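You operate a simulated robot arm through the tools that you are given. There is no shell and no other tool. Be economical: measure what you need, move in short steps, check, and stop when the job is done.

Carry out the task below with a simulated two-armed robot. There is one attempt and no reset: what you move stays moved.

## Task
Pick up the mould from the top of the tall blank stacks with one hand, pass it to the other hand and put it on the shelf of the reel table. Set down upright: mould.

The check looks at the end state, three seconds after you hand in, the way a careful person would. Anything else that was tipped, shoved, dropped, spilled or broken makes it a failure.

## Robot
Two 7-joint arms with two-finger parallel grippers on one trunk, on a base that drives. Base frame: it is fixed to the floor where the robot stands at the start and does not move with it; the origin is under the middle of the robot, x ahead of it, y to its left, z up. Lengths are in mm, angles in rad, forces in N, time in s.
The left shoulder is at the start at [70, 177, 920], the right one opposite. With the tool pointing down near the work surface each hand reaches from about 240 to 720 mm from the robot's upright axis, wherever it stands, measured 20 degrees to its own side. Places, roughly: shelf of the reel table [-1900, 1200, 300]. Payload 3.43 kg a hand.
The TCP of each hand is the grasp point between the finger pads, 30 mm short of the fingertips. In the tool frame z runs along the fingers and y along their closing line. The gripper opens to 94 mm. The fingers are 28 mm wide and 10 mm thick; the gripper's body (50 by 96 mm) begins 55 mm behind the TCP.
Orientation is told as [roll, pitch, yaw] about the base's x, y, z axes, in that order, counted from this pose: with the fingers straight down and closing along the base's y, the tool's x points along the base's -x, its y along +y and its z along -z.

## Interface
- The arms move only by the tool step_arm. It takes "left_commands", "right_commands" or both (then of equal length, played together; a hand with none holds still); each is a list of rows, each an object (a shift or turn left out is 0, a gripper value left out holds the last) with "claw": the gripper command, from -1 (fully open) to 1 (shut), values between in proportion; "xyz": the shift along the tool's x, y, z in mm, a list of three; "dr": the turn, a rotation vector about the tool's x, y, z in rad, a list of three. In form: [{"claw": claw, "xyz": [dx, dy, dz], "dr": [ax, ay, az]}, ...]. A call has 1 to 10 rows; each row shifts and turns the commanded pose from where the row before left it, along the tool's axes as they then stand. Each row takes 0.2 s and may step no farther than 50 mm and 0.15 rad from the row before; otherwise, or with a gripper value out of range, the whole call is refused. Where a pose cannot be reached the arm comes as near as it can. A force on the tool above 40 N (or 10 N above the force at the start of the call, whichever is more), or a blocked arm, ends the call early, and 0.2 s more pass. The fingers move at their own pace (about 153 mm/s each) and stop on an object; they squeeze with about 45 N. The grip force told is the motor's: it shows also when the fingers shut on nothing. Time passes only in rows, and 0.2 s behind the last, so rows that do not move let the fingers close. The reply holds the time, the measured pose of the TCP, the force on the tool along the base axes, the opening and the grip force, in the units named above and with some noise, with the torque about the TCP (base axes, N m) and any sound that the robot's microphone picked up.
- Cameras (640 x 400 px; columns grow to the right, rows downward): "scene" is now at [124.6, -15.9, 1216]; the picture's right is [-0.21, -0.98, -0.00], its down [-0.75, 0.16, -0.64] and it looks along [0.62, -0.14, -0.77] (base axes); focal length 275 px, centre (320, 200). "left" rides on the left gripper at [76, -14, -102] in its tool frame; the picture's right is [0.18, 0.98, 0.00], its down [-0.75, 0.14, -0.64] and it looks along [-0.63, 0.12, 0.77] (tool axes); focal length 243 px, centre (320, 200). "right" rides on the right gripper at [76, 14, -103] in its tool frame; the picture's right is [-0.18, 0.98, 0.00], its down [-0.75, -0.14, -0.64] and it looks along [-0.63, -0.12, 0.77] (tool axes); focal length 243 px, centre (320, 200). There is no depth. A picture from a camera that has moved, and an enlarged one, comes with that camera's place and axes in the base frame and with its lens.
- camera(camera): a new picture of that camera. The clock stands still meanwhile.
- raise_lower(by): slides the trunk up (or, below 0, down) by that many mm; the arms and the scene camera ride with it, the base frame stays. It gives what a move gives, with no picture.
- steer(legs): drives the robot by 1 to 6 legs, each [ahead, turn to the left] in mm and rad, along the robot's own axes; the way and the turn of a leg run together, so that a leg with both is an arc; at most 1500 mm and 3.142 rad a leg. The arms and the cameras ride along, it lands a little off, and it stops where it bumps. It gives what a move gives.
- head_to(pan, tilt): turns the head with the scene camera to pan (to the left, within 1.501 rad either way) and tilt (down, from -0.506 to 1.204), counted from straight ahead of the robot. It gives what a move gives.
- zoom(camera, box): a new picture of the part [left, top, right, bottom] of that camera's present view, enlarged. The clock stands still meanwhile.
- job_done(): hands the job in; it is judged then, once.

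Work in short steps. Places have to be worked out from the pictures, the camera data and where the tool is seen: move nearer, look again, correct. Check each grasp and each placing, and mend what went wrong. You have 120 turns and 100 pictures in all, those below and enlarged ones among them. Open the grippers and draw the arms clear of the work before you hand the job in, unless the task says otherwise; then end with one line.

The tools are called after "Call:" as a command line: name --argument value ..., lists and objects as JSON in quotes. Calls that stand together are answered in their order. step_arm: Moves the arms, as the interface text tells. Its arguments: {"type":"object","properties":{"left_commands":{"type":"array"},"right_commands":{"type":"array"}},"required":[]} The other tools are called the same way: raise_lower (by) slides the trunk up or down; steer (legs) drives the base; head_to (pan, tilt) turns the head that bears the scene camera; camera (camera) takes a picture; zoom (camera, box) takes an enlarged picture of a part of a camera's view; job_done () hands the job in.

At the start:

```text
time: 0.0
left_tool_pos: [505.8, 84.1, 867.8]
left_ee_rot: [0.0, -0.001, 0.0]
left_contact_force: [0.4, -0.6, -0.2]
left_torque: [0.0, 0.01, 0.0]
left_finger_gap: 94.0
left_gripper_force: 0.1
right_tool_pos: [360.1, -223.7, 816.6]
right_ee_rot: [0.0, 0.0, 0.001]
right_contact_force: [0.3, 0.1, 1.5]
right_torque: [0.01, -0.01, 0.04]
right_finger_gap: 94.0
right_gripper_force: 0.1
trunk travel left (down, up): [-500.0, 340.0]
robot x, y, heading: [2.5, 1.8, -0.0]
head pan, tilt: [-0.216, 0.878]
```

scene: 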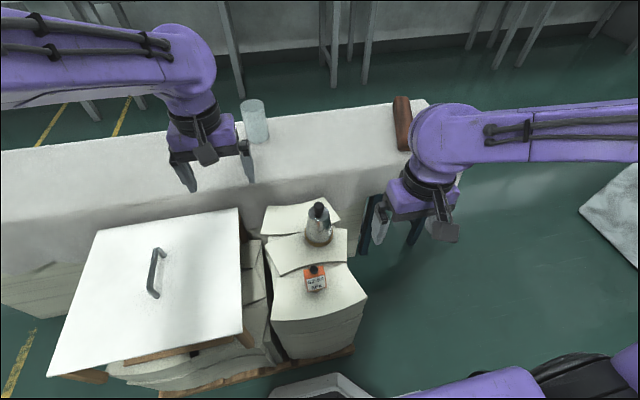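
right: 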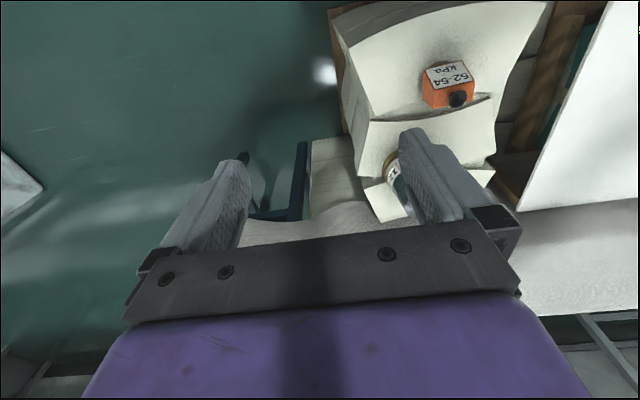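
left: 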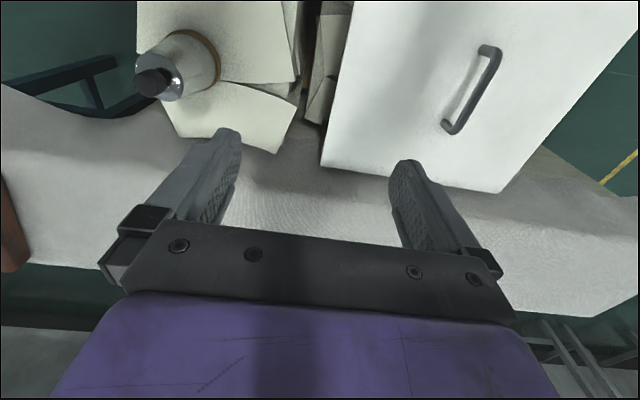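

The picture shows a shiny, bottle-like thing with a dark knob and an orange box on the stacks. I zoom in to tell which is the mould.

Call:
zoom --camera "scene" --box '[240, 180, 400, 300]'

Call:
zoom --camera "left" --box '[110, 0, 310, 130]'

```text
3.33 times, centred on (320, 240) of scene
camera zoom: at [124.6, -15.9, 1216.0], right [-0.21, -0.98, 0.0], down [-0.75, 0.16, -0.64], along [0.62, -0.14, -0.77], focal length 915 px, centre (320, 67)
```

zoom: 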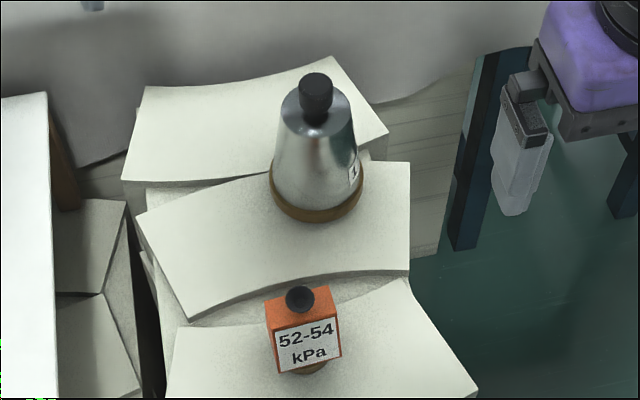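

```text
3.08 times, centred on (210, 65) of left
camera zoom: at [430.5, 70.0, 971.0], right [-0.18, 0.98, 0.0], down [0.75, 0.14, 0.64], along [0.63, 0.12, -0.77], focal length 746 px, centre (658, 615)
```

zoom: 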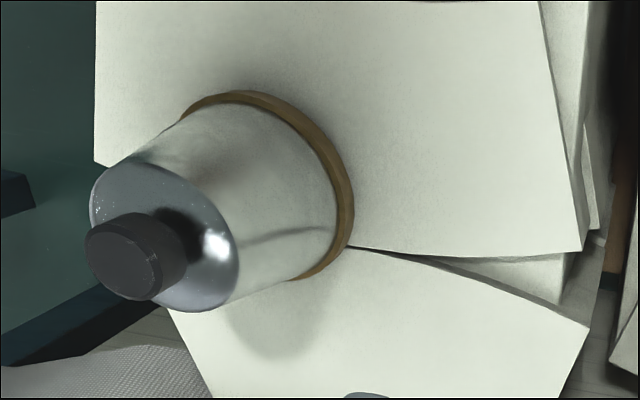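

The mould is the metal cone with a black knob and a cork base. Triangulation puts the knob top at about (541, -107, 680) and the cone's base at z≈535. I move the right hand above it and the left hand out of the way.

Call:
step_arm --right_commands '[{"claw": -1, "xyz": [-36, 23.4, 0]}, {"xyz": [-36, 23.4, 0]}, {"xyz": [-36, 23.4, 0]}, {"xyz": [-36, 23.4, 0]}, {"xyz": [-36, 23.4, 0]}]' --left_commands '[{"claw": -1, "xyz": [15, 28, 0]}, {"xyz": [15, 28, 0]}, {"xyz": [15, 28, 0]}, {"xyz": [15, 28, 0]}, {"xyz": [15, 28, 0]}]'

Call:
camera --camera "right"

Call:
camera --camera "scene"

```text
time: 1.2
left_tool_pos: [432.1, 226.9, 864.5]
left_ee_rot: [-0.003, 0.001, 0.001]
left_contact_force: [-0.2, 1.1, -0.6]
left_torque: [-0.05, 0.0, 0.02]
left_finger_gap: 94.1
left_gripper_force: 0.1
right_tool_pos: [539.1, -103.3, 816.7]
right_ee_rot: [-0.004, -0.001, 0.002]
right_contact_force: [-0.3, 0.3, -0.4]
right_torque: [-0.08, 0.05, 0.0]
right_finger_gap: 93.9
right_gripper_force: 0.1
trunk travel left (down, up): [-500.0, 340.0]
robot x, y, heading: [2.5, -2.9, 0.0]
head pan, tilt: [-0.216, 0.878]
```

```text
94 pictures are left
camera right: at [464.0, -89.1, 918.5], right [0.18, 0.98, 0.0], down [0.75, -0.14, 0.64], along [0.63, -0.12, -0.77], focal length 243 px, centre (320, 200)
```

right: 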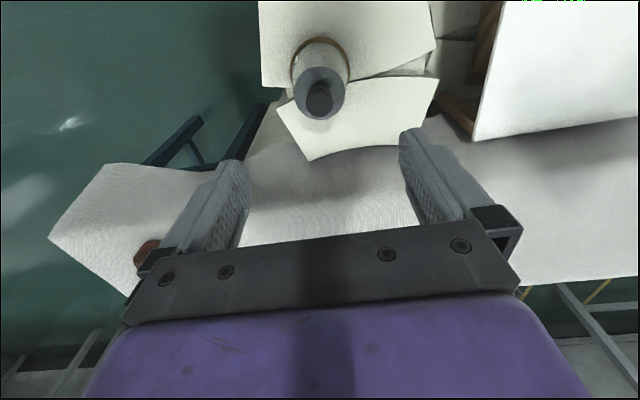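

```text
93 pictures are left
camera scene: at [125.9, -11.2, 1215.9], right [-0.21, -0.98, 0.0], down [-0.75, 0.16, -0.64], along [0.62, -0.14, -0.77], focal length 275 px, centre (320, 200)
```

scene: 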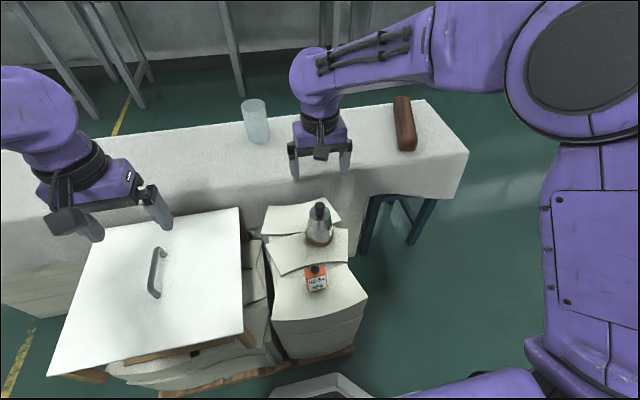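

The knob is nearly under the hand. I zoom to refine its position and the knob and shoulder heights.

Call:
zoom --camera "right" --box '[260, 20, 390, 140]'

Call:
zoom --camera "scene" --box '[280, 190, 360, 250]'

```text
3.33 times, centred on (325, 80) of right
camera zoom: at [464.0, -89.1, 918.5], right [0.18, 0.98, 0.0], down [0.75, -0.14, 0.64], along [0.63, -0.12, -0.77], focal length 809 px, centre (303, 600)
```

zoom: 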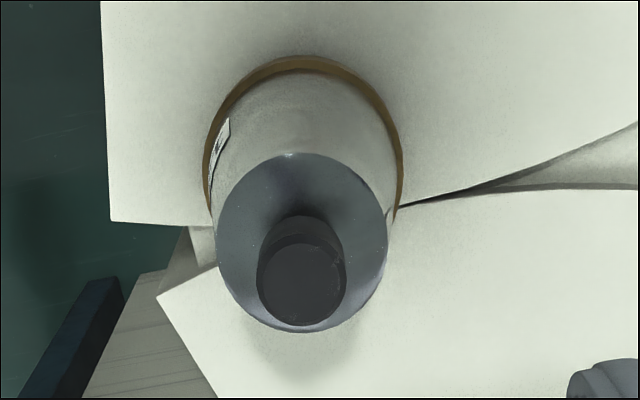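

```text
6.67 times, centred on (320, 220) of scene
camera zoom: at [125.9, -11.2, 1215.9], right [-0.21, -0.98, 0.0], down [-0.75, 0.16, -0.64], along [0.62, -0.14, -0.77], focal length 1831 px, centre (320, 67)
```

zoom: 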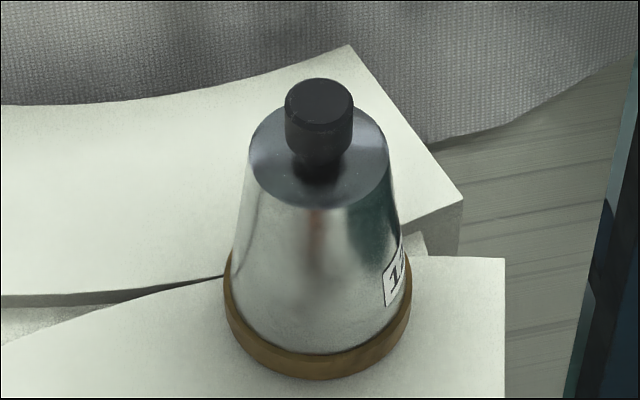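

Refined knob top: (544, -105, 676), 26 mm across, with the shoulder at z≈642. I descend to TCP z≈679, so the tips sit at about 649, around the knob.

Call:
step_arm --right_commands '[{"xyz": [-5, -2, 20]}, {"xyz": [0, 0, 35]}, {"xyz": [0, 0, 35]}, {"xyz": [0, 0, 30]}, {"xyz": [0, 0, 17]}]'

Call:
camera --camera "right"

Call:
zoom --camera "scene" --box '[260, 150, 380, 250]'

```text
time: 2.4
left_tool_pos: [431.3, 223.8, 865.7]
left_ee_rot: [0.0, 0.001, 0.0]
left_contact_force: [0.1, -0.9, 0.2]
left_torque: [0.02, 0.01, -0.01]
left_finger_gap: 94.1
left_gripper_force: 0.0
right_tool_pos: [546.6, -108.4, 679.6]
right_ee_rot: [0.001, 0.001, 0.002]
right_contact_force: [0.4, 0.1, 0.6]
right_torque: [-0.01, -0.01, -0.04]
right_finger_gap: 94.1
right_gripper_force: 0.0
trunk travel left (down, up): [-500.0, 340.0]
robot x, y, heading: [-1.2, -2.0, 0.001]
head pan, tilt: [-0.216, 0.878]
```

```text
90 pictures are left
camera right: at [470.6, -95.5, 782.2], right [0.18, 0.98, 0.0], down [0.75, -0.14, 0.64], along [0.63, -0.12, -0.77], focal length 243 px, centre (320, 200)
```

right: 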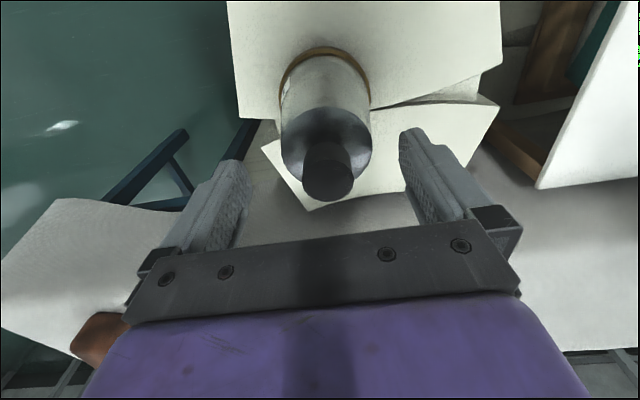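

```text
4.00 times, centred on (320, 200) of scene
camera zoom: at [124.9, -15.7, 1216.0], right [-0.21, -0.98, 0.0], down [-0.75, 0.16, -0.64], along [0.62, -0.14, -0.77], focal length 1098 px, centre (320, 200)
```

zoom: 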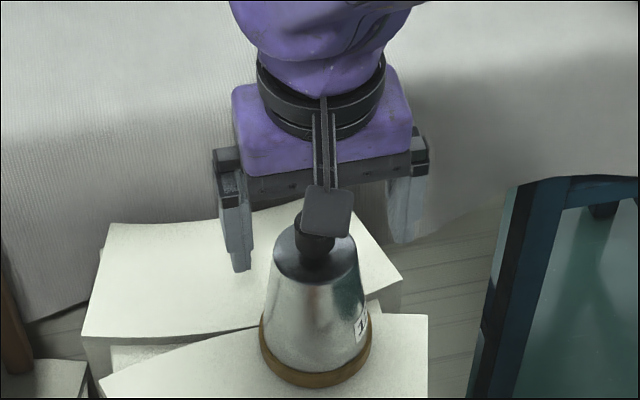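

The knob sits about 4 mm to +y of the tool centre and is fine in x. I centre on it and close.

Call:
step_arm --right_commands '[{"xyz": [0, 3.5, 0]}, {"claw": 0.2}, {"claw": 1}, {"claw": 1}, {"claw": 1}]'

Call:
camera --camera "right"

```text
time: 3.6
left_tool_pos: [429.9, 225.1, 865.5]
left_ee_rot: [0.0, -0.001, -0.001]
left_contact_force: [0.6, -0.2, 0.4]
left_torque: [-0.01, -0.05, -0.01]
left_finger_gap: 94.0
left_gripper_force: 0.0
right_tool_pos: [546.0, -105.6, 680.2]
right_ee_rot: [-0.002, 0.0, 0.001]
right_contact_force: [1.2, 1.2, 0.6]
right_torque: [0.15, -0.17, 0.02]
right_finger_gap: 54.1
right_gripper_force: 45.5
trunk travel left (down, up): [-500.0, 340.0]
robot x, y, heading: [1.1, 0.1, -0.003]
head pan, tilt: [-0.216, 0.878]
```

```text
88 pictures are left
camera right: at [470.1, -91.5, 782.7], right [0.18, 0.98, 0.0], down [0.75, -0.14, 0.64], along [0.63, -0.12, -0.77], focal length 243 px, centre (320, 200)
```

right: 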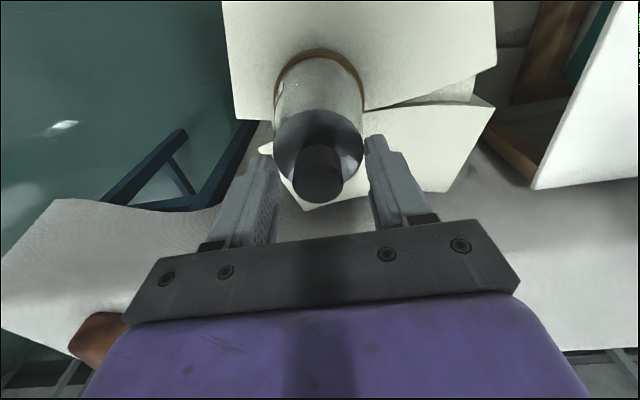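

The gap of 54 mm means the tips closed on the shoulder. I open, rise 9 mm and close again on the knob.

Call:
step_arm --right_commands '[{"claw": -0.6}, {"xyz": [0, 0, 0]}, {"xyz": [0, 0, -9]}, {"claw": 0.2}, {"claw": 1}, {"claw": 1}, {"claw": 1}]'

Call:
camera --camera "right"

```text
time: 5.2
left_tool_pos: [429.2, 224.7, 867.7]
left_ee_rot: [-0.001, -0.001, -0.001]
left_contact_force: [0.4, 0.4, 0.4]
left_torque: [0.01, -0.01, -0.02]
left_finger_gap: 94.1
left_gripper_force: 0.1
right_tool_pos: [543.8, -104.2, 689.2]
right_ee_rot: [0.001, -0.001, 0.002]
right_contact_force: [-3.1, -0.8, 6.6]
right_torque: [0.06, -0.04, 0.09]
right_finger_gap: 25.3
right_gripper_force: 45.0
trunk travel left (down, up): [-500.0, 340.0]
robot x, y, heading: [2.1, 2.5, 0.007]
head pan, tilt: [-0.216, 0.878]
```

```text
87 pictures are left
camera right: at [468.8, -91.3, 792.4], right [0.18, 0.98, 0.0], down [0.75, -0.14, 0.64], along [0.63, -0.12, -0.77], focal length 243 px, centre (320, 200)
```

right: 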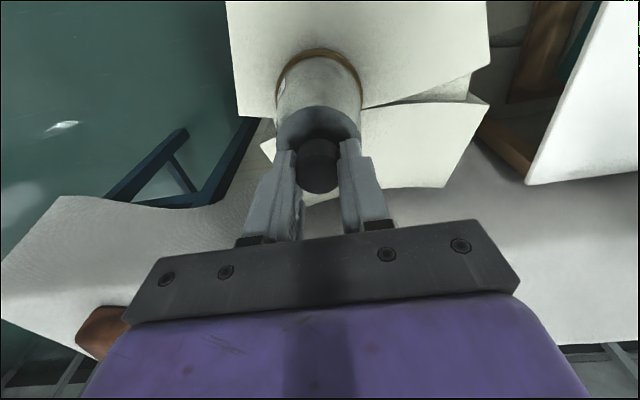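

The gap is 25 mm, so the knob is gripped. I lift slowly by 30 mm and check.

Call:
step_arm --right_commands '[{"claw": 1, "xyz": [0, 0, -5]}, {"xyz": [0, 0, -10]}, {"xyz": [0, 0, -15]}, {"xyz": [0, 0, 0]}]'

Call:
camera --camera "right"

Call:
zoom --camera "scene" --box '[240, 130, 400, 250]'

```text
time: 6.2
left_tool_pos: [431.6, 223.4, 867.1]
left_ee_rot: [0.0, 0.0, 0.002]
left_contact_force: [0.6, -0.4, 0.1]
left_torque: [0.03, -0.02, 0.0]
left_finger_gap: 94.1
left_gripper_force: 0.0
right_tool_pos: [545.0, -103.9, 718.0]
right_ee_rot: [-0.001, 0.002, 0.002]
right_contact_force: [0.9, 0.0, -7.0]
right_torque: [-0.01, -0.06, 0.0]
right_finger_gap: 24.9
right_gripper_force: 45.0
trunk travel left (down, up): [-500.0, 340.0]
robot x, y, heading: [-1.0, -3.4, 0.001]
head pan, tilt: [-0.216, 0.878]
```

```text
86 pictures are left
camera right: at [469.7, -91.3, 821.8], right [0.18, 0.98, 0.0], down [0.75, -0.14, 0.64], along [0.63, -0.12, -0.77], focal length 243 px, centre (320, 200)
```

right: 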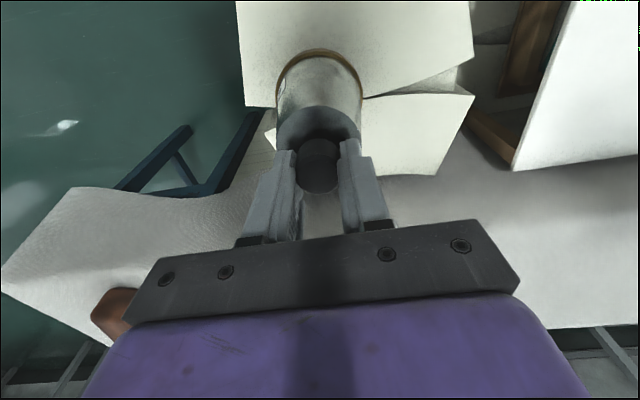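

```text
3.33 times, centred on (320, 190) of scene
camera zoom: at [125.6, -15.8, 1215.9], right [-0.21, -0.98, 0.0], down [-0.75, 0.16, -0.64], along [0.62, -0.14, -0.77], focal length 915 px, centre (320, 233)
```

zoom: 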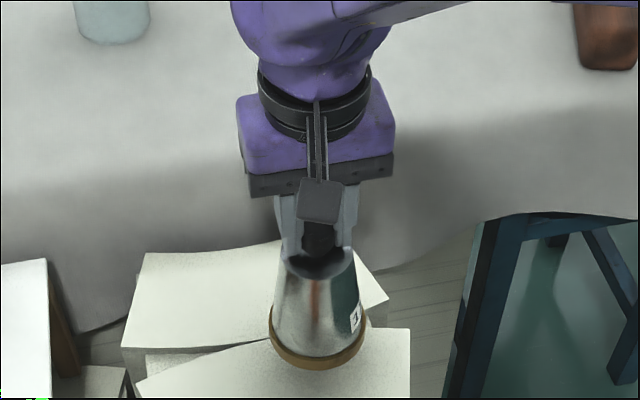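

The mould is held upright and weighs about 0.7 kg. I lift it higher and pull it in a bit, then pan the head left to survey the room.

Call:
step_arm --right_commands '[{"claw": 1, "xyz": [0, 0, -30]}, {"xyz": [0, 0, -40]}, {"xyz": [0, 0, -40]}, {"xyz": [0, 0, -40]}, {"xyz": [25, 0, -20]}, {"xyz": [30, 0, 0]}, {"xyz": [30, 0, 0]}, {"xyz": [30, 0, 0]}]'

Call:
head_to --pan 1.5 --tilt 0.3

Call:
camera --camera "scene"

Call:
camera --camera "right"

```text
time: 8.0
left_tool_pos: [431.2, 222.8, 868.1]
left_ee_rot: [0.004, -0.002, 0.001]
left_contact_force: [-0.2, -0.4, 0.4]
left_torque: [0.02, 0.02, -0.01]
left_finger_gap: 94.0
left_gripper_force: 0.1
right_tool_pos: [429.0, -106.3, 888.6]
right_ee_rot: [0.0, 0.0, 0.001]
right_contact_force: [0.8, 1.2, -6.0]
right_torque: [0.01, -0.02, 0.01]
right_finger_gap: 25.2
right_gripper_force: 44.7
trunk travel left (down, up): [-500.0, 340.0]
robot x, y, heading: [-1.8, 0.5, 0.003]
head pan, tilt: [-0.216, 0.878]
```

```text
time: 9.7
left_tool_pos: [430.1, 223.9, 866.6]
left_ee_rot: [-0.001, -0.001, -0.001]
left_contact_force: [-0.4, 0.3, 0.5]
left_torque: [-0.01, -0.01, 0.0]
left_finger_gap: 94.0
left_gripper_force: 0.1
right_tool_pos: [430.5, -104.6, 888.4]
right_ee_rot: [0.0, 0.001, 0.001]
right_contact_force: [-0.2, -0.7, -6.6]
right_torque: [0.0, -0.02, 0.0]
right_finger_gap: 25.4
right_gripper_force: 45.4
trunk travel left (down, up): [-500.0, 340.0]
robot x, y, heading: [-1.1, -3.0, 0.001]
head pan, tilt: [1.499, 0.3]
```

```text
84 pictures are left
camera scene: at [57.0, 93.8, 1266.5], right [1.0, -0.07, 0.0], down [-0.02, -0.3, -0.96], along [0.07, 0.95, -0.3], focal length 275 px, centre (320, 200)
```

scene: 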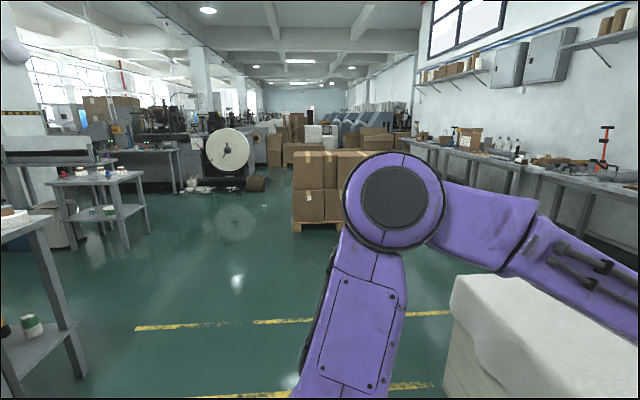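

```text
83 pictures are left
camera right: at [355.1, -91.2, 991.2], right [0.18, 0.98, 0.0], down [0.75, -0.14, 0.64], along [0.63, -0.12, -0.77], focal length 243 px, centre (320, 200)
```

right: 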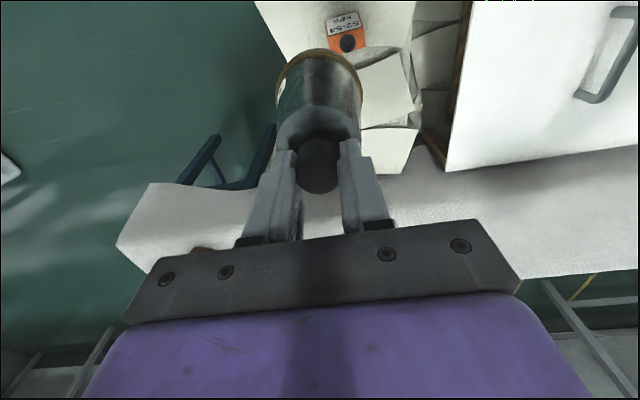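

The table at the left edge, with a low shelf and a green pot, is probably the reel table. I turn on the spot by 1 rad with the arms high, then look again.

Call:
steer --legs '[[-60, 0], [0, 1.0]]'

Call:
camera --camera "scene"

Call:
camera --camera "right"

```text
time: 13.2
left_tool_pos: [-16.7, 484.8, 866.4]
left_ee_rot: [-0.001, 0.0, 0.999]
left_contact_force: [0.0, -0.4, 0.9]
left_torque: [0.0, 0.05, -0.03]
left_finger_gap: 94.2
left_gripper_force: 0.1
right_tool_pos: [259.4, 303.7, 888.3]
right_ee_rot: [-0.001, -0.001, 1.002]
right_contact_force: [0.1, 0.2, -7.0]
right_torque: [-0.01, -0.02, -0.01]
right_finger_gap: 25.5
right_gripper_force: 45.0
trunk travel left (down, up): [-500.0, 340.0]
robot x, y, heading: [-63.6, 0.6, 0.997]
head pan, tilt: [1.499, 0.3]
```

```text
82 pictures are left
camera scene: at [-108.8, 99.5, 1266.5], right [0.6, 0.8, 0.0], down [0.24, -0.18, -0.96], along [-0.76, 0.57, -0.3], focal length 275 px, centre (320, 200)
```

scene: 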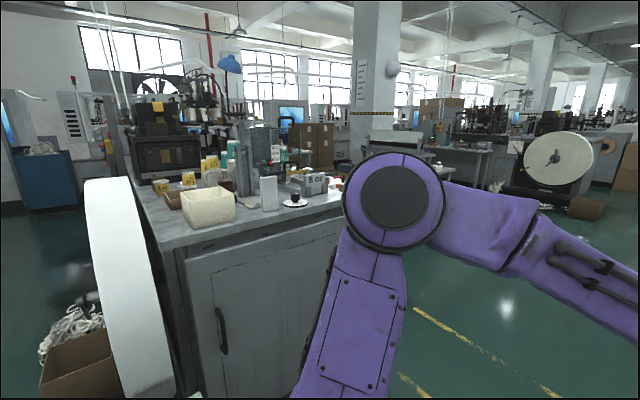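

```text
81 pictures are left
camera right: at [208.0, 247.7, 991.3], right [-0.73, 0.69, 0.0], down [0.53, 0.56, 0.64], along [0.44, 0.47, -0.77], focal length 243 px, centre (320, 200)
```

right: 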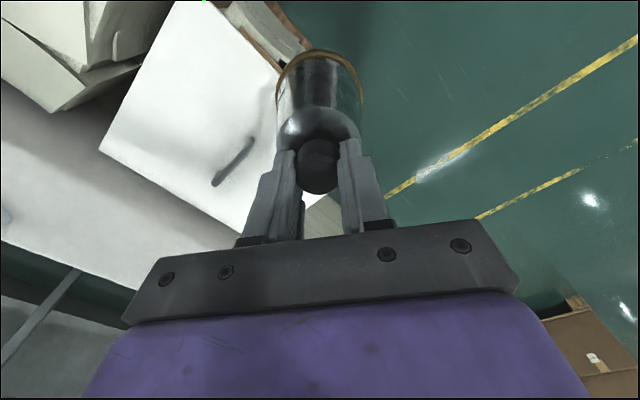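

The expected shelf spot projects near the cabinet's right end, partly hidden by my arm. I turn another 0.9 rad and pan the head accordingly.

Call:
steer --legs '[[0, 0.9]]'

Call:
head_to --pan 0.55 --tilt 0.45

Call:
camera --camera "scene"

```text
time: 16.0
left_tool_pos: [-414.7, 335.5, 865.6]
left_ee_rot: [0.0, 0.0, 1.903]
left_contact_force: [-0.9, 0.5, 1.2]
left_torque: [0.0, -0.01, 0.0]
left_finger_gap: 94.1
left_gripper_force: 0.2
right_tool_pos: [-102.3, 440.9, 887.8]
right_ee_rot: [0.001, 0.001, 1.906]
right_contact_force: [0.9, -0.3, -6.7]
right_torque: [0.01, 0.0, 0.05]
right_finger_gap: 25.3
right_gripper_force: 44.8
trunk travel left (down, up): [-500.0, 340.0]
robot x, y, heading: [-58.3, 0.9, 1.904]
head pan, tilt: [1.499, 0.3]
```

```text
time: 17.2
left_tool_pos: [-413.1, 334.1, 866.3]
left_ee_rot: [-0.001, 0.001, 1.905]
left_contact_force: [0.2, -0.4, 0.3]
left_torque: [0.0, 0.02, 0.0]
left_finger_gap: 94.3
left_gripper_force: 0.0
right_tool_pos: [-102.6, 440.7, 888.5]
right_ee_rot: [0.0, -0.002, 1.906]
right_contact_force: [-0.4, -0.4, -5.9]
right_torque: [0.0, 0.01, -0.01]
right_finger_gap: 25.3
right_gripper_force: 45.0
trunk travel left (down, up): [-500.0, 340.0]
robot x, y, heading: [-57.7, -2.1, 1.9]
head pan, tilt: [0.55, 0.45]
```

```text
80 pictures are left
camera scene: at [-149.0, 107.1, 1252.6], right [0.63, 0.77, 0.0], down [0.34, -0.28, -0.9], along [-0.7, 0.57, -0.44], focal length 275 px, centre (320, 200)
```

scene: 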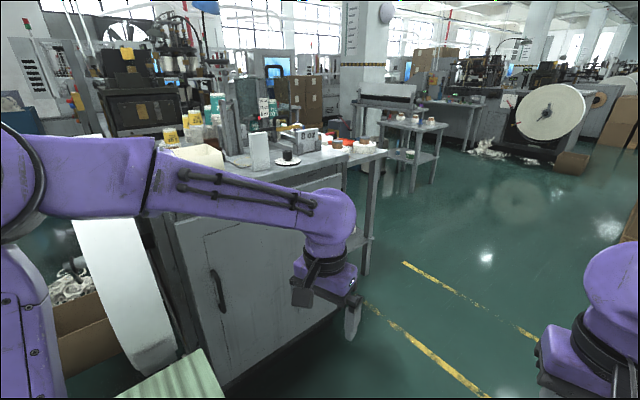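

The cabinet face is at x≈-950 for y<912. Next to it stands the open table, with a leg near (-1090, 1250), its top at z≈810 and a shelf at z≈290. I drive to about (-330, 1170), face it and look.

Call:
steer --legs '[[0, -0.12], [1200, 0], [0, 1.2]]'

Call:
head_to --pan 0.0 --tilt 0.6

Call:
camera --camera "scene"

```text
time: 26.8
left_tool_pos: [-780.4, 983.7, 865.9]
left_ee_rot: [0.0, 0.001, 3.026]
left_contact_force: [0.2, -0.9, -0.4]
left_torque: [-0.01, 0.0, 0.0]
left_finger_gap: 94.3
left_gripper_force: 0.0
right_tool_pos: [-741.2, 1308.9, 888.1]
right_ee_rot: [-0.001, 0.0, 3.025]
right_contact_force: [0.7, -1.0, -5.6]
right_torque: [0.0, 0.06, 0.01]
right_finger_gap: 25.3
right_gripper_force: 45.1
trunk travel left (down, up): [-500.0, 340.0]
robot x, y, heading: [-321.6, 1157.6, 3.03]
head pan, tilt: [0.55, 0.45]
```

```text
time: 27.8
left_tool_pos: [-781.3, 983.2, 866.2]
left_ee_rot: [0.0, 0.0, 3.024]
left_contact_force: [-0.1, -0.1, -0.5]
left_torque: [-0.01, -0.01, 0.0]
left_finger_gap: 94.1
left_gripper_force: 0.1
right_tool_pos: [-740.3, 1309.9, 886.8]
right_ee_rot: [0.0, 0.001, 3.026]
right_contact_force: [1.0, 0.0, -6.0]
right_torque: [0.0, -0.02, 0.0]
right_finger_gap: 25.3
right_gripper_force: 45.1
trunk travel left (down, up): [-500.0, 340.0]
robot x, y, heading: [-327.0, 1155.7, 3.031]
head pan, tilt: [0.0, 0.6]
```

```text
79 pictures are left
camera scene: at [-465.1, 1172.5, 1239.0], right [0.12, 0.99, 0.0], down [0.56, -0.07, -0.82], along [-0.82, 0.1, -0.57], focal length 275 px, centre (320, 200)
```

scene: 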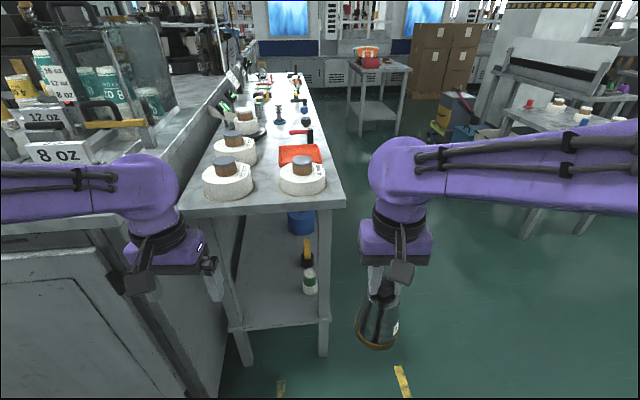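

This is the reel table: a long top with paper reels and a shelf below (z≈290, near edge x≈-1060, y 908..1282). A pot stands at about (-1176, 1217). The shelf's near left area, about (-1180, 1050), is free. For the handover I back off 150 mm, then turn the left hand to point forward-right and slightly down.

Call:
steer --legs '[[-150, 0]]'

Call:
step_arm --left_commands '[{"claw": -1, "dr": [0, 0, 0.15]}, {"dr": [0, 0, 0.15]}, {"dr": [0, 0, 0.15]}, {"dr": [0, 0, 0.15]}, {"dr": [0, 0, 0.15]}, {"dr": [0, 0, 0.15]}, {"dr": [0, 0, 0.147]}]'

Call:
step_arm --left_commands '[{"claw": -1, "dr": [0, -0.142, 0]}, {"dr": [0, -0.142, 0]}, {"dr": [0, -0.142, 0]}, {"dr": [0, -0.142, 0]}, {"dr": [0, -0.142, 0]}, {"dr": [0, -0.142, 0]}, {"dr": [0, -0.142, 0]}, {"dr": [0, -0.142, 0]}]'

Call:
camera --camera "scene"

Call:
camera --camera "left"

```text
time: 29.2
left_tool_pos: [-632.5, 965.0, 866.7]
left_ee_rot: [0.0, 0.0, 3.028]
left_contact_force: [0.1, -0.2, 0.2]
left_torque: [0.0, 0.04, 0.03]
left_finger_gap: 94.0
left_gripper_force: 0.0
right_tool_pos: [-593.6, 1291.6, 887.6]
right_ee_rot: [0.001, -0.001, 3.029]
right_contact_force: [0.6, 0.4, -6.3]
right_torque: [0.01, 0.01, 0.04]
right_finger_gap: 25.4
right_gripper_force: 44.5
trunk travel left (down, up): [-500.0, 340.0]
robot x, y, heading: [-178.6, 1137.4, 3.032]
head pan, tilt: [0.0, 0.6]
```

```text
time: 30.8
left_tool_pos: [-633.4, 963.6, 865.3]
left_ee_rot: [0.002, 0.001, 1.98]
left_contact_force: [-0.1, 0.3, 0.8]
left_torque: [-0.01, 0.0, -0.01]
left_finger_gap: 94.2
left_gripper_force: 0.1
right_tool_pos: [-593.8, 1291.5, 888.6]
right_ee_rot: [0.001, 0.003, 3.029]
right_contact_force: [-0.9, 0.3, -4.8]
right_torque: [0.03, 0.05, 0.0]
right_finger_gap: 25.4
right_gripper_force: 44.7
trunk travel left (down, up): [-500.0, 340.0]
robot x, y, heading: [-178.8, 1136.3, 3.03]
head pan, tilt: [0.0, 0.6]
```

```text
time: 32.6
left_tool_pos: [-634.3, 964.2, 867.0]
left_ee_rot: [0.006, -1.14, 1.979]
left_contact_force: [0.3, 0.0, 0.4]
left_torque: [-0.03, 0.02, 0.02]
left_finger_gap: 94.1
left_gripper_force: 0.0
right_tool_pos: [-593.2, 1291.3, 888.0]
right_ee_rot: [-0.001, 0.0, 3.032]
right_contact_force: [-0.3, -0.6, -5.0]
right_torque: [0.01, 0.04, 0.01]
right_finger_gap: 25.4
right_gripper_force: 44.8
trunk travel left (down, up): [-500.0, 340.0]
robot x, y, heading: [-175.0, 1137.2, 3.023]
head pan, tilt: [0.0, 0.6]
```

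```text
78 pictures are left
camera scene: at [-317.5, 1154.4, 1239.1], right [0.11, 0.99, 0.0], down [0.56, -0.06, -0.82], along [-0.82, 0.09, -0.57], focal length 275 px, centre (320, 200)
```

scene: 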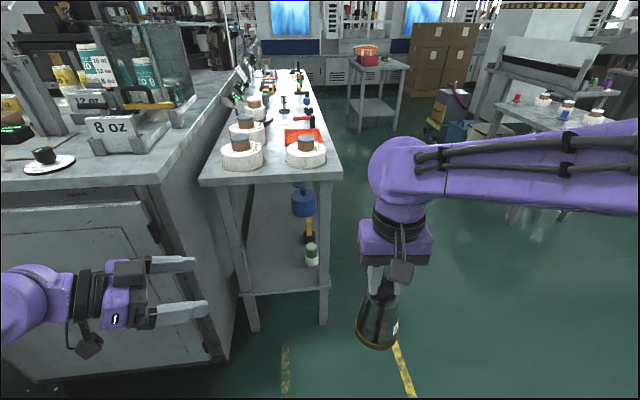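

```text
77 pictures are left
camera left: at [-569.9, 854.6, 841.4], right [-0.87, -0.47, -0.16], down [-0.02, -0.3, 0.95], along [-0.49, 0.83, 0.25], focal length 243 px, centre (320, 200)
```

left: 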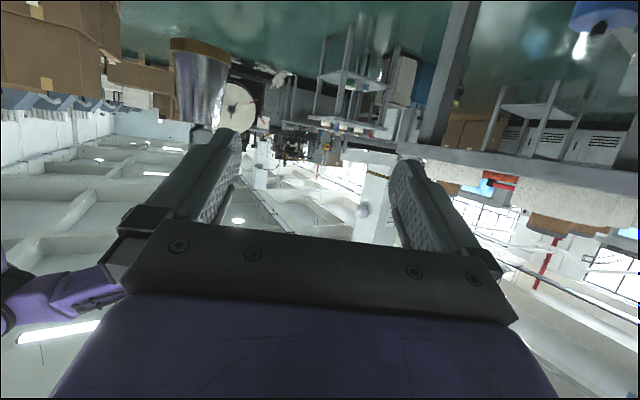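

The left hand is oriented well, pointing along (-0.40, 0.92). I zoom in on the held mould to fix its lower edge relative to the right hand.

Call:
zoom --camera "scene" --box '[320, 230, 440, 360]'

Call:
zoom --camera "left" --box '[140, 20, 260, 140]'

```text
3.08 times, centred on (380, 295) of scene
camera zoom: at [-317.5, 1154.4, 1239.1], right [0.11, 0.99, 0.0], down [0.56, -0.06, -0.82], along [-0.82, 0.09, -0.57], focal length 845 px, centre (135, -92)
```

zoom: 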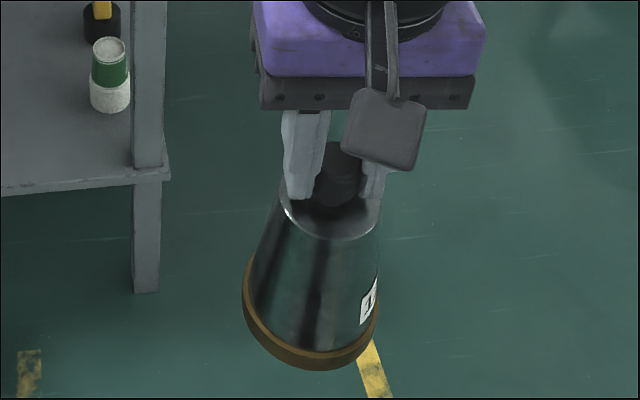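

```text
3.33 times, centred on (200, 80) of left
camera zoom: at [-569.9, 854.6, 841.4], right [-0.87, -0.47, -0.16], down [-0.02, -0.3, 0.95], along [-0.49, 0.83, 0.25], focal length 809 px, centre (720, 600)
```

zoom: 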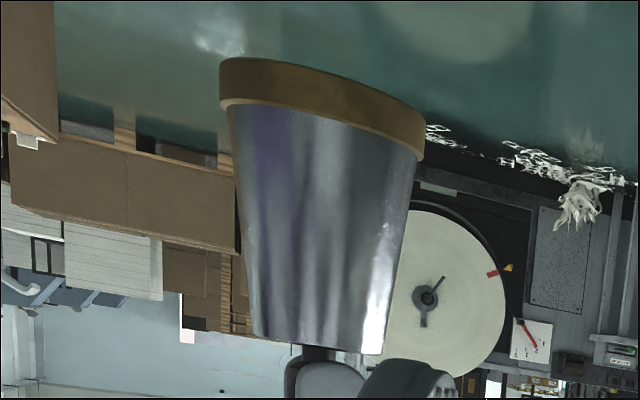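

From these views the mould's base is at z≈751, the shoulder at 852 and its axis at about (-593, 1291). I bring the left hand to a standoff 120 mm short of a body grip at z≈819, along its finger axis.

Call:
step_arm --left_commands '[{"claw": -1, "xyz": [-12.93, -28.05, 26.17]}, {"xyz": [-12.93, -28.05, 26.17]}, {"xyz": [-12.93, -28.05, 26.17]}, {"xyz": [-12.93, -28.05, 26.17]}, {"xyz": [-12.93, -28.05, 26.17]}, {"xyz": [-12.93, -28.05, 26.17]}, {}]'

Call:
camera --camera "scene"

Call:
camera --camera "left"

```text
time: 34.2
left_tool_pos: [-562.2, 1195.3, 873.0]
left_ee_rot: [0.002, -1.138, 1.98]
left_contact_force: [0.2, -0.6, -0.1]
left_torque: [0.05, -0.02, -0.01]
left_finger_gap: 93.9
left_gripper_force: 0.1
left hand out of reach, approached as far as the arm can: row 3, 4
right_tool_pos: [-595.0, 1291.2, 888.2]
right_ee_rot: [-0.001, 0.0, 3.032]
right_contact_force: [0.0, -0.4, -5.7]
right_torque: [-0.01, 0.03, 0.02]
right_finger_gap: 25.3
right_gripper_force: 44.4
trunk travel left (down, up): [-500.0, 340.0]
robot x, y, heading: [-177.8, 1137.9, 3.023]
head pan, tilt: [0.0, 0.6]
```

```text
74 pictures are left
camera scene: at [-317.3, 1153.8, 1239.0], right [0.11, 0.99, 0.0], down [0.56, -0.06, -0.82], along [-0.82, 0.09, -0.57], focal length 275 px, centre (320, 200)
```

scene: 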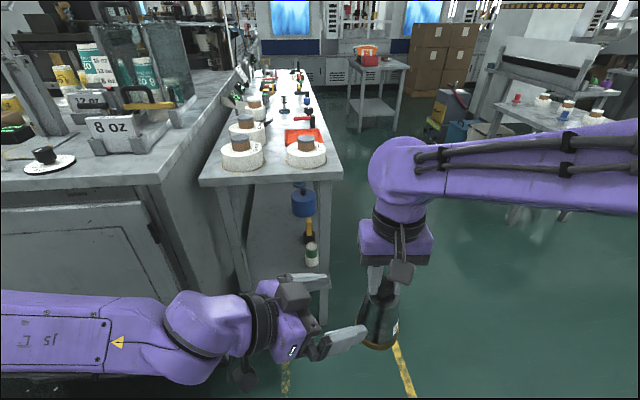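

```text
73 pictures are left
camera left: at [-499.2, 1086.0, 847.9], right [-0.87, -0.46, -0.17], down [-0.02, -0.3, 0.95], along [-0.49, 0.83, 0.25], focal length 243 px, centre (320, 200)
```

left: 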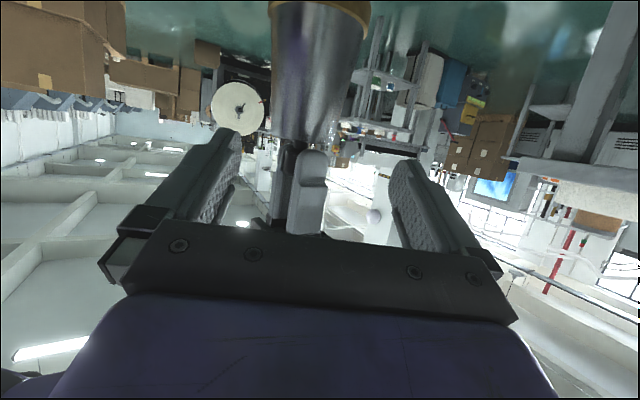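

The left arm is near its reach limit there, so I bring the mould to the left hand instead. First I go about halfway, with a ~6 mm lateral correction.

Call:
step_arm --right_commands '[{"claw": 1, "xyz": [6.9, 16, -10.3]}, {"xyz": [6.9, 16, -10.3]}, {"xyz": [6.9, 16, -10.3]}, {}]'

Call:
camera --camera "left"

Call:
zoom --camera "scene" --box '[260, 230, 440, 380]'

```text
time: 35.2
left_tool_pos: [-563.2, 1195.3, 872.9]
left_ee_rot: [0.002, -1.135, 1.98]
left_contact_force: [-0.2, -0.3, 0.3]
left_torque: [-0.01, -0.02, 0.01]
left_finger_gap: 93.9
left_gripper_force: 0.0
right_tool_pos: [-578.8, 1244.0, 919.4]
right_ee_rot: [0.0, 0.001, 3.03]
right_contact_force: [0.3, 0.2, -6.4]
right_torque: [0.01, 0.01, 0.0]
right_finger_gap: 25.3
right_gripper_force: 45.5
trunk travel left (down, up): [-500.0, 340.0]
robot x, y, heading: [-176.8, 1138.7, 3.027]
head pan, tilt: [0.0, 0.6]
```

```text
72 pictures are left
camera left: at [-499.6, 1086.5, 847.8], right [-0.87, -0.46, -0.17], down [-0.02, -0.3, 0.95], along [-0.49, 0.83, 0.25], focal length 243 px, centre (320, 200)
```

left: 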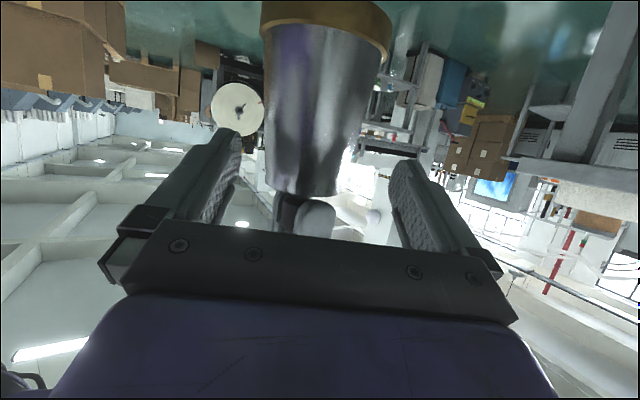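

```text
2.67 times, centred on (350, 305) of scene
camera zoom: at [-317.8, 1155.2, 1239.0], right [0.11, 0.99, 0.0], down [0.56, -0.06, -0.82], along [-0.82, 0.09, -0.57], focal length 732 px, centre (240, -80)
```

zoom: 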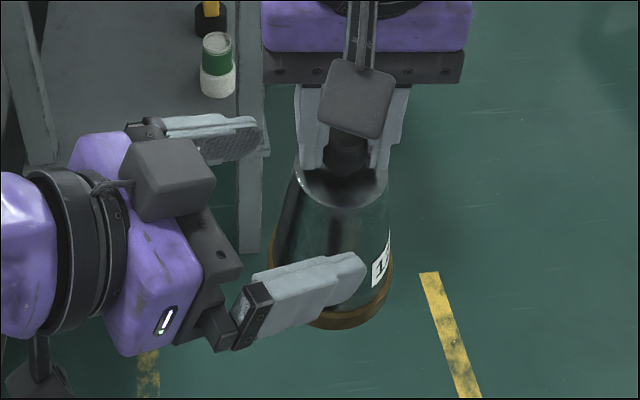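

There's a box-like part on top of the left gripper that could foul the right hand as they close in. I look with the right camera and a closer zoom.

Call:
camera --camera "right"

Call:
zoom --camera "scene" --box '[240, 250, 370, 380]'

```text
70 pictures are left
camera right: at [-503.5, 1219.6, 1022.0], right [-0.29, -0.96, 0.0], down [-0.73, 0.22, 0.64], along [-0.61, 0.19, -0.77], focal length 243 px, centre (320, 200)
```

right: 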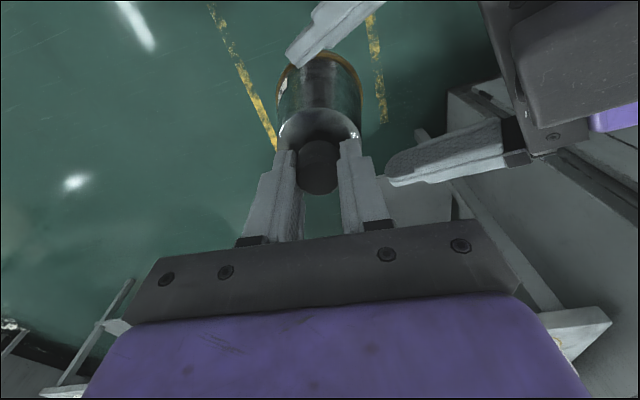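

```text
3.08 times, centred on (305, 315) of scene
camera zoom: at [-317.8, 1155.2, 1239.0], right [0.11, 0.99, 0.0], down [0.56, -0.06, -0.82], along [-0.82, 0.09, -0.57], focal length 845 px, centre (366, -154)
```

zoom: 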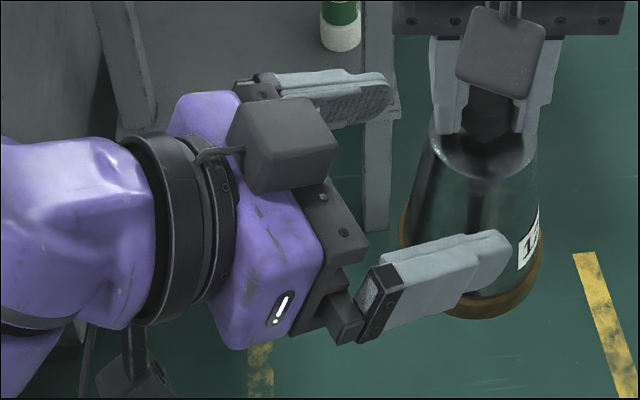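

The box's front top corner is about 60 mm behind the TCP, so I will grip 12 mm beyond the TCP to keep roughly 19 mm of clearance to the right fingers. I correct 6 mm laterally and bring the mould the remaining 44 mm.

Call:
step_arm --right_commands '[{"claw": 1, "xyz": [-5.2, 3.0, 0]}, {"xyz": [6.7, 11.5, -6.2]}, {"xyz": [6.7, 11.5, -6.2]}, {"xyz": [6.7, 11.5, -6.2]}, {}]'

Call:
camera --camera "left"

Call:
zoom --camera "scene" --box '[260, 230, 420, 380]'

Call:
camera --camera "right"

```text
time: 36.4
left_tool_pos: [-561.9, 1194.5, 871.8]
left_ee_rot: [0.001, -1.134, 1.98]
left_contact_force: [0.1, 0.3, -0.7]
left_torque: [0.03, 0.0, 0.01]
left_finger_gap: 94.2
left_gripper_force: 0.0
right_tool_pos: [-567.6, 1203.3, 938.3]
right_ee_rot: [0.002, 0.002, 3.03]
right_contact_force: [-0.7, 1.1, -6.6]
right_torque: [0.01, 0.05, 0.03]
right_finger_gap: 25.3
right_gripper_force: 45.0
trunk travel left (down, up): [-500.0, 340.0]
robot x, y, heading: [-176.2, 1137.4, 3.028]
head pan, tilt: [0.0, 0.6]
```

```text
68 pictures are left
camera left: at [-499.5, 1086.4, 847.8], right [-0.87, -0.46, -0.17], down [-0.02, -0.3, 0.95], along [-0.49, 0.83, 0.25], focal length 243 px, centre (320, 200)
```

left: 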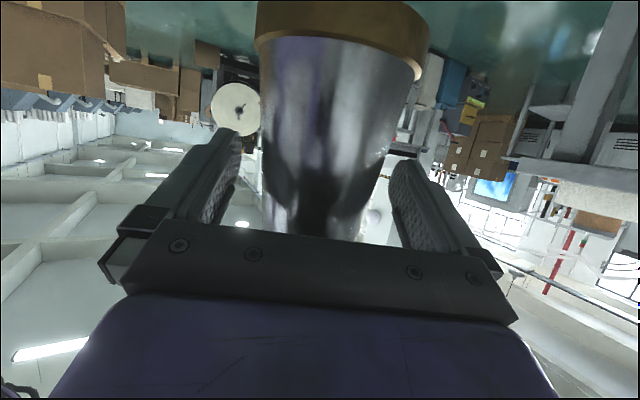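

```text
2.67 times, centred on (340, 305) of scene
camera zoom: at [-317.7, 1155.1, 1239.0], right [0.11, 0.99, 0.0], down [0.56, -0.06, -0.82], along [-0.82, 0.09, -0.57], focal length 732 px, centre (267, -80)
```

zoom: 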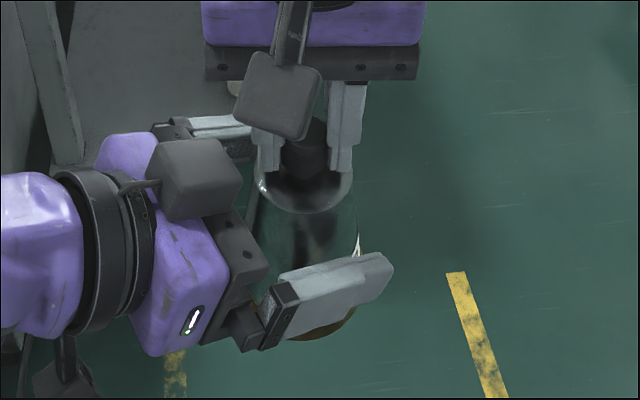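

```text
66 pictures are left
camera right: at [-492.9, 1179.9, 1040.3], right [-0.29, -0.96, 0.0], down [-0.73, 0.22, 0.64], along [-0.61, 0.19, -0.77], focal length 243 px, centre (320, 200)
```

right: 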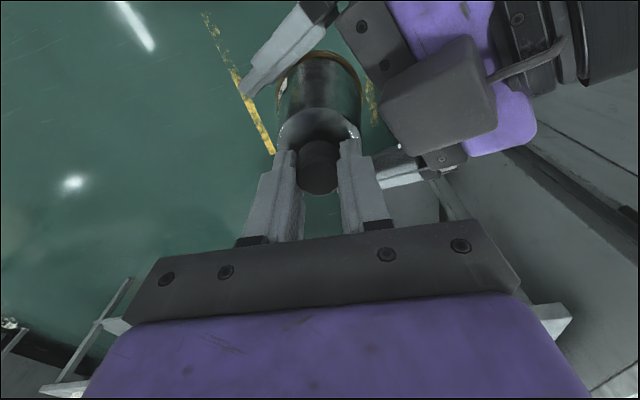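

The mould is centred between the left fingers and nothing touches. I close the left gripper.

Call:
step_arm --left_commands '[{"claw": 0.2}, {"claw": 1}, {"claw": 1}, {"claw": 1}]'

Call:
camera --camera "left"

```text
time: 37.4
left_tool_pos: [-562.4, 1195.9, 872.5]
left_ee_rot: [0.002, -1.136, 1.981]
left_contact_force: [8.8, 6.3, 2.0]
left_torque: [-0.19, -0.21, -0.28]
left_finger_gap: 64.2
left_gripper_force: 44.6
right_tool_pos: [-568.3, 1201.8, 938.1]
right_ee_rot: [0.002, 0.0, 3.031]
right_contact_force: [-8.1, -6.0, -8.2]
right_torque: [-0.22, 0.8, 0.15]
right_finger_gap: 25.3
right_gripper_force: 44.6
trunk travel left (down, up): [-500.0, 340.0]
robot x, y, heading: [-178.7, 1141.1, 3.031]
head pan, tilt: [0.0, 0.6]
```

```text
65 pictures are left
camera left: at [-499.0, 1086.4, 847.8], right [-0.87, -0.46, -0.17], down [-0.02, -0.3, 0.95], along [-0.49, 0.83, 0.25], focal length 243 px, centre (320, 200)
```

left: 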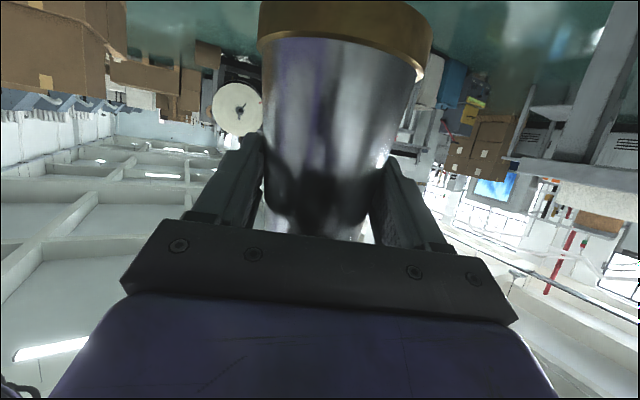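

The left gripper holds at a 64 mm gap. I open the right gripper only to a ~37 mm gap, because the left gripper's box is near, and see whether the mould stays.

Call:
step_arm --right_commands '[{"claw": 0.5}, {"claw": 0.35}, {"claw": 0.21}, {}]' --left_commands '[{"claw": 1}, {"claw": 1}, {"claw": 1}, {"claw": 1}]'

Call:
camera --camera "right"

```text
time: 38.4
left_tool_pos: [-562.5, 1196.4, 872.3]
left_ee_rot: [0.001, -1.137, 1.982]
left_contact_force: [-0.7, -0.1, 1.1]
left_torque: [-0.03, 0.0, 0.0]
left_finger_gap: 64.4
left_gripper_force: 44.9
right_tool_pos: [-567.7, 1203.2, 937.9]
right_ee_rot: [0.001, 0.0, 3.032]
right_contact_force: [0.6, 0.7, -0.5]
right_torque: [0.02, 0.02, 0.02]
right_finger_gap: 37.0
right_gripper_force: 0.1
trunk travel left (down, up): [-500.0, 340.0]
robot x, y, heading: [-180.1, 1143.0, 3.031]
head pan, tilt: [0.0, 0.6]
```

```text
64 pictures are left
camera right: at [-492.8, 1179.9, 1040.4], right [-0.29, -0.96, 0.0], down [-0.73, 0.22, 0.64], along [-0.61, 0.19, -0.77], focal length 243 px, centre (320, 200)
```

right: 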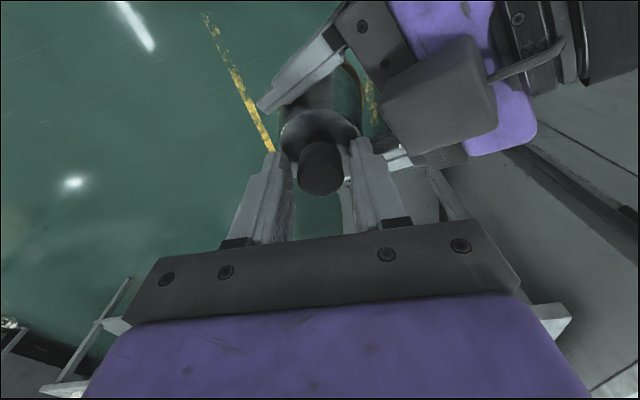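

The left force doesn't yet show the mould's weight. I check how the mould sits before moving the right hand.

Call:
camera --camera "left"

Call:
zoom --camera "scene" --box '[260, 230, 420, 380]'

```text
63 pictures are left
camera left: at [-499.5, 1086.2, 847.7], right [-0.87, -0.47, -0.17], down [-0.02, -0.3, 0.95], along [-0.49, 0.83, 0.25], focal length 243 px, centre (320, 200)
```

left: 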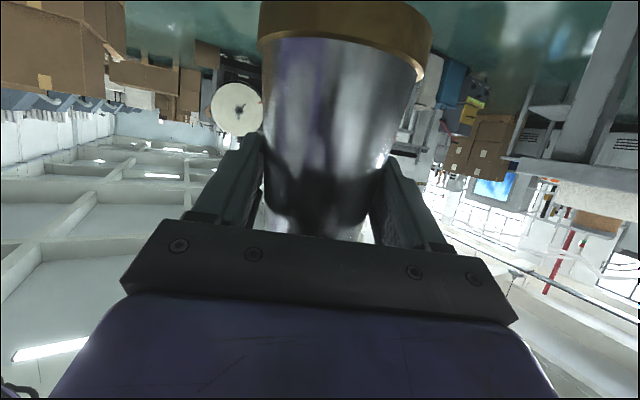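

```text
2.67 times, centred on (340, 305) of scene
camera zoom: at [-317.5, 1154.8, 1239.0], right [0.11, 0.99, 0.0], down [0.56, -0.06, -0.82], along [-0.82, 0.09, -0.57], focal length 732 px, centre (267, -80)
```

zoom: 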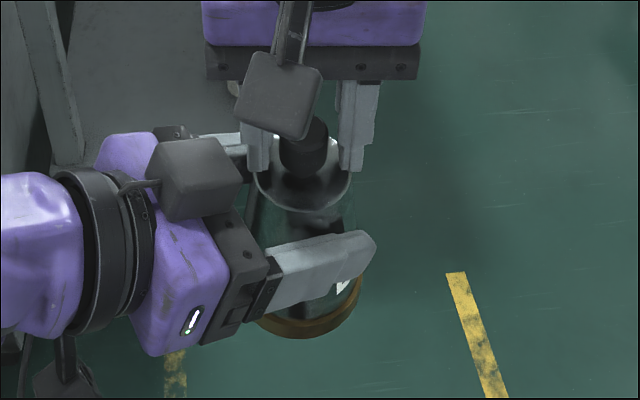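

The mould hasn't moved in the left grip. I raise the right hand straight up off the knob, watching the forces.

Call:
step_arm --right_commands '[{"claw": 0.21, "xyz": [0, 0, -8]}, {"xyz": [0, 0, -15]}, {"xyz": [0, 0, -25]}, {"xyz": [0, 0, -30]}]' --left_commands '[{"claw": 1}, {"claw": 1}, {"claw": 1}, {"claw": 1}]'

Call:
camera --camera "scene"

```text
time: 39.4
left_tool_pos: [-562.6, 1195.4, 873.1]
left_ee_rot: [0.002, -1.136, 1.981]
left_contact_force: [-0.2, 0.4, 0.2]
left_torque: [-0.06, -0.04, -0.01]
left_finger_gap: 64.6
left_gripper_force: 45.1
right_tool_pos: [-567.5, 1201.3, 1015.8]
right_ee_rot: [0.002, 0.001, 3.031]
right_contact_force: [-0.5, 0.4, -0.2]
right_torque: [-0.02, -0.03, 0.04]
right_finger_gap: 36.9
right_gripper_force: 0.1
trunk travel left (down, up): [-500.0, 340.0]
robot x, y, heading: [-182.1, 1135.8, 3.026]
head pan, tilt: [0.0, 0.6]
```

```text
61 pictures are left
camera scene: at [-317.3, 1154.7, 1239.0], right [0.11, 0.99, 0.0], down [0.56, -0.06, -0.82], along [-0.82, 0.09, -0.57], focal length 275 px, centre (320, 200)
```

scene: 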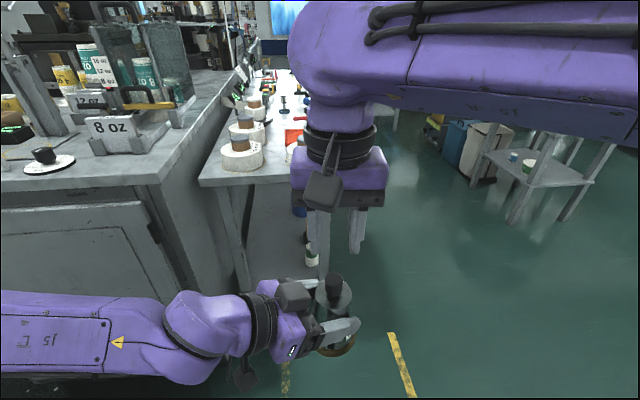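

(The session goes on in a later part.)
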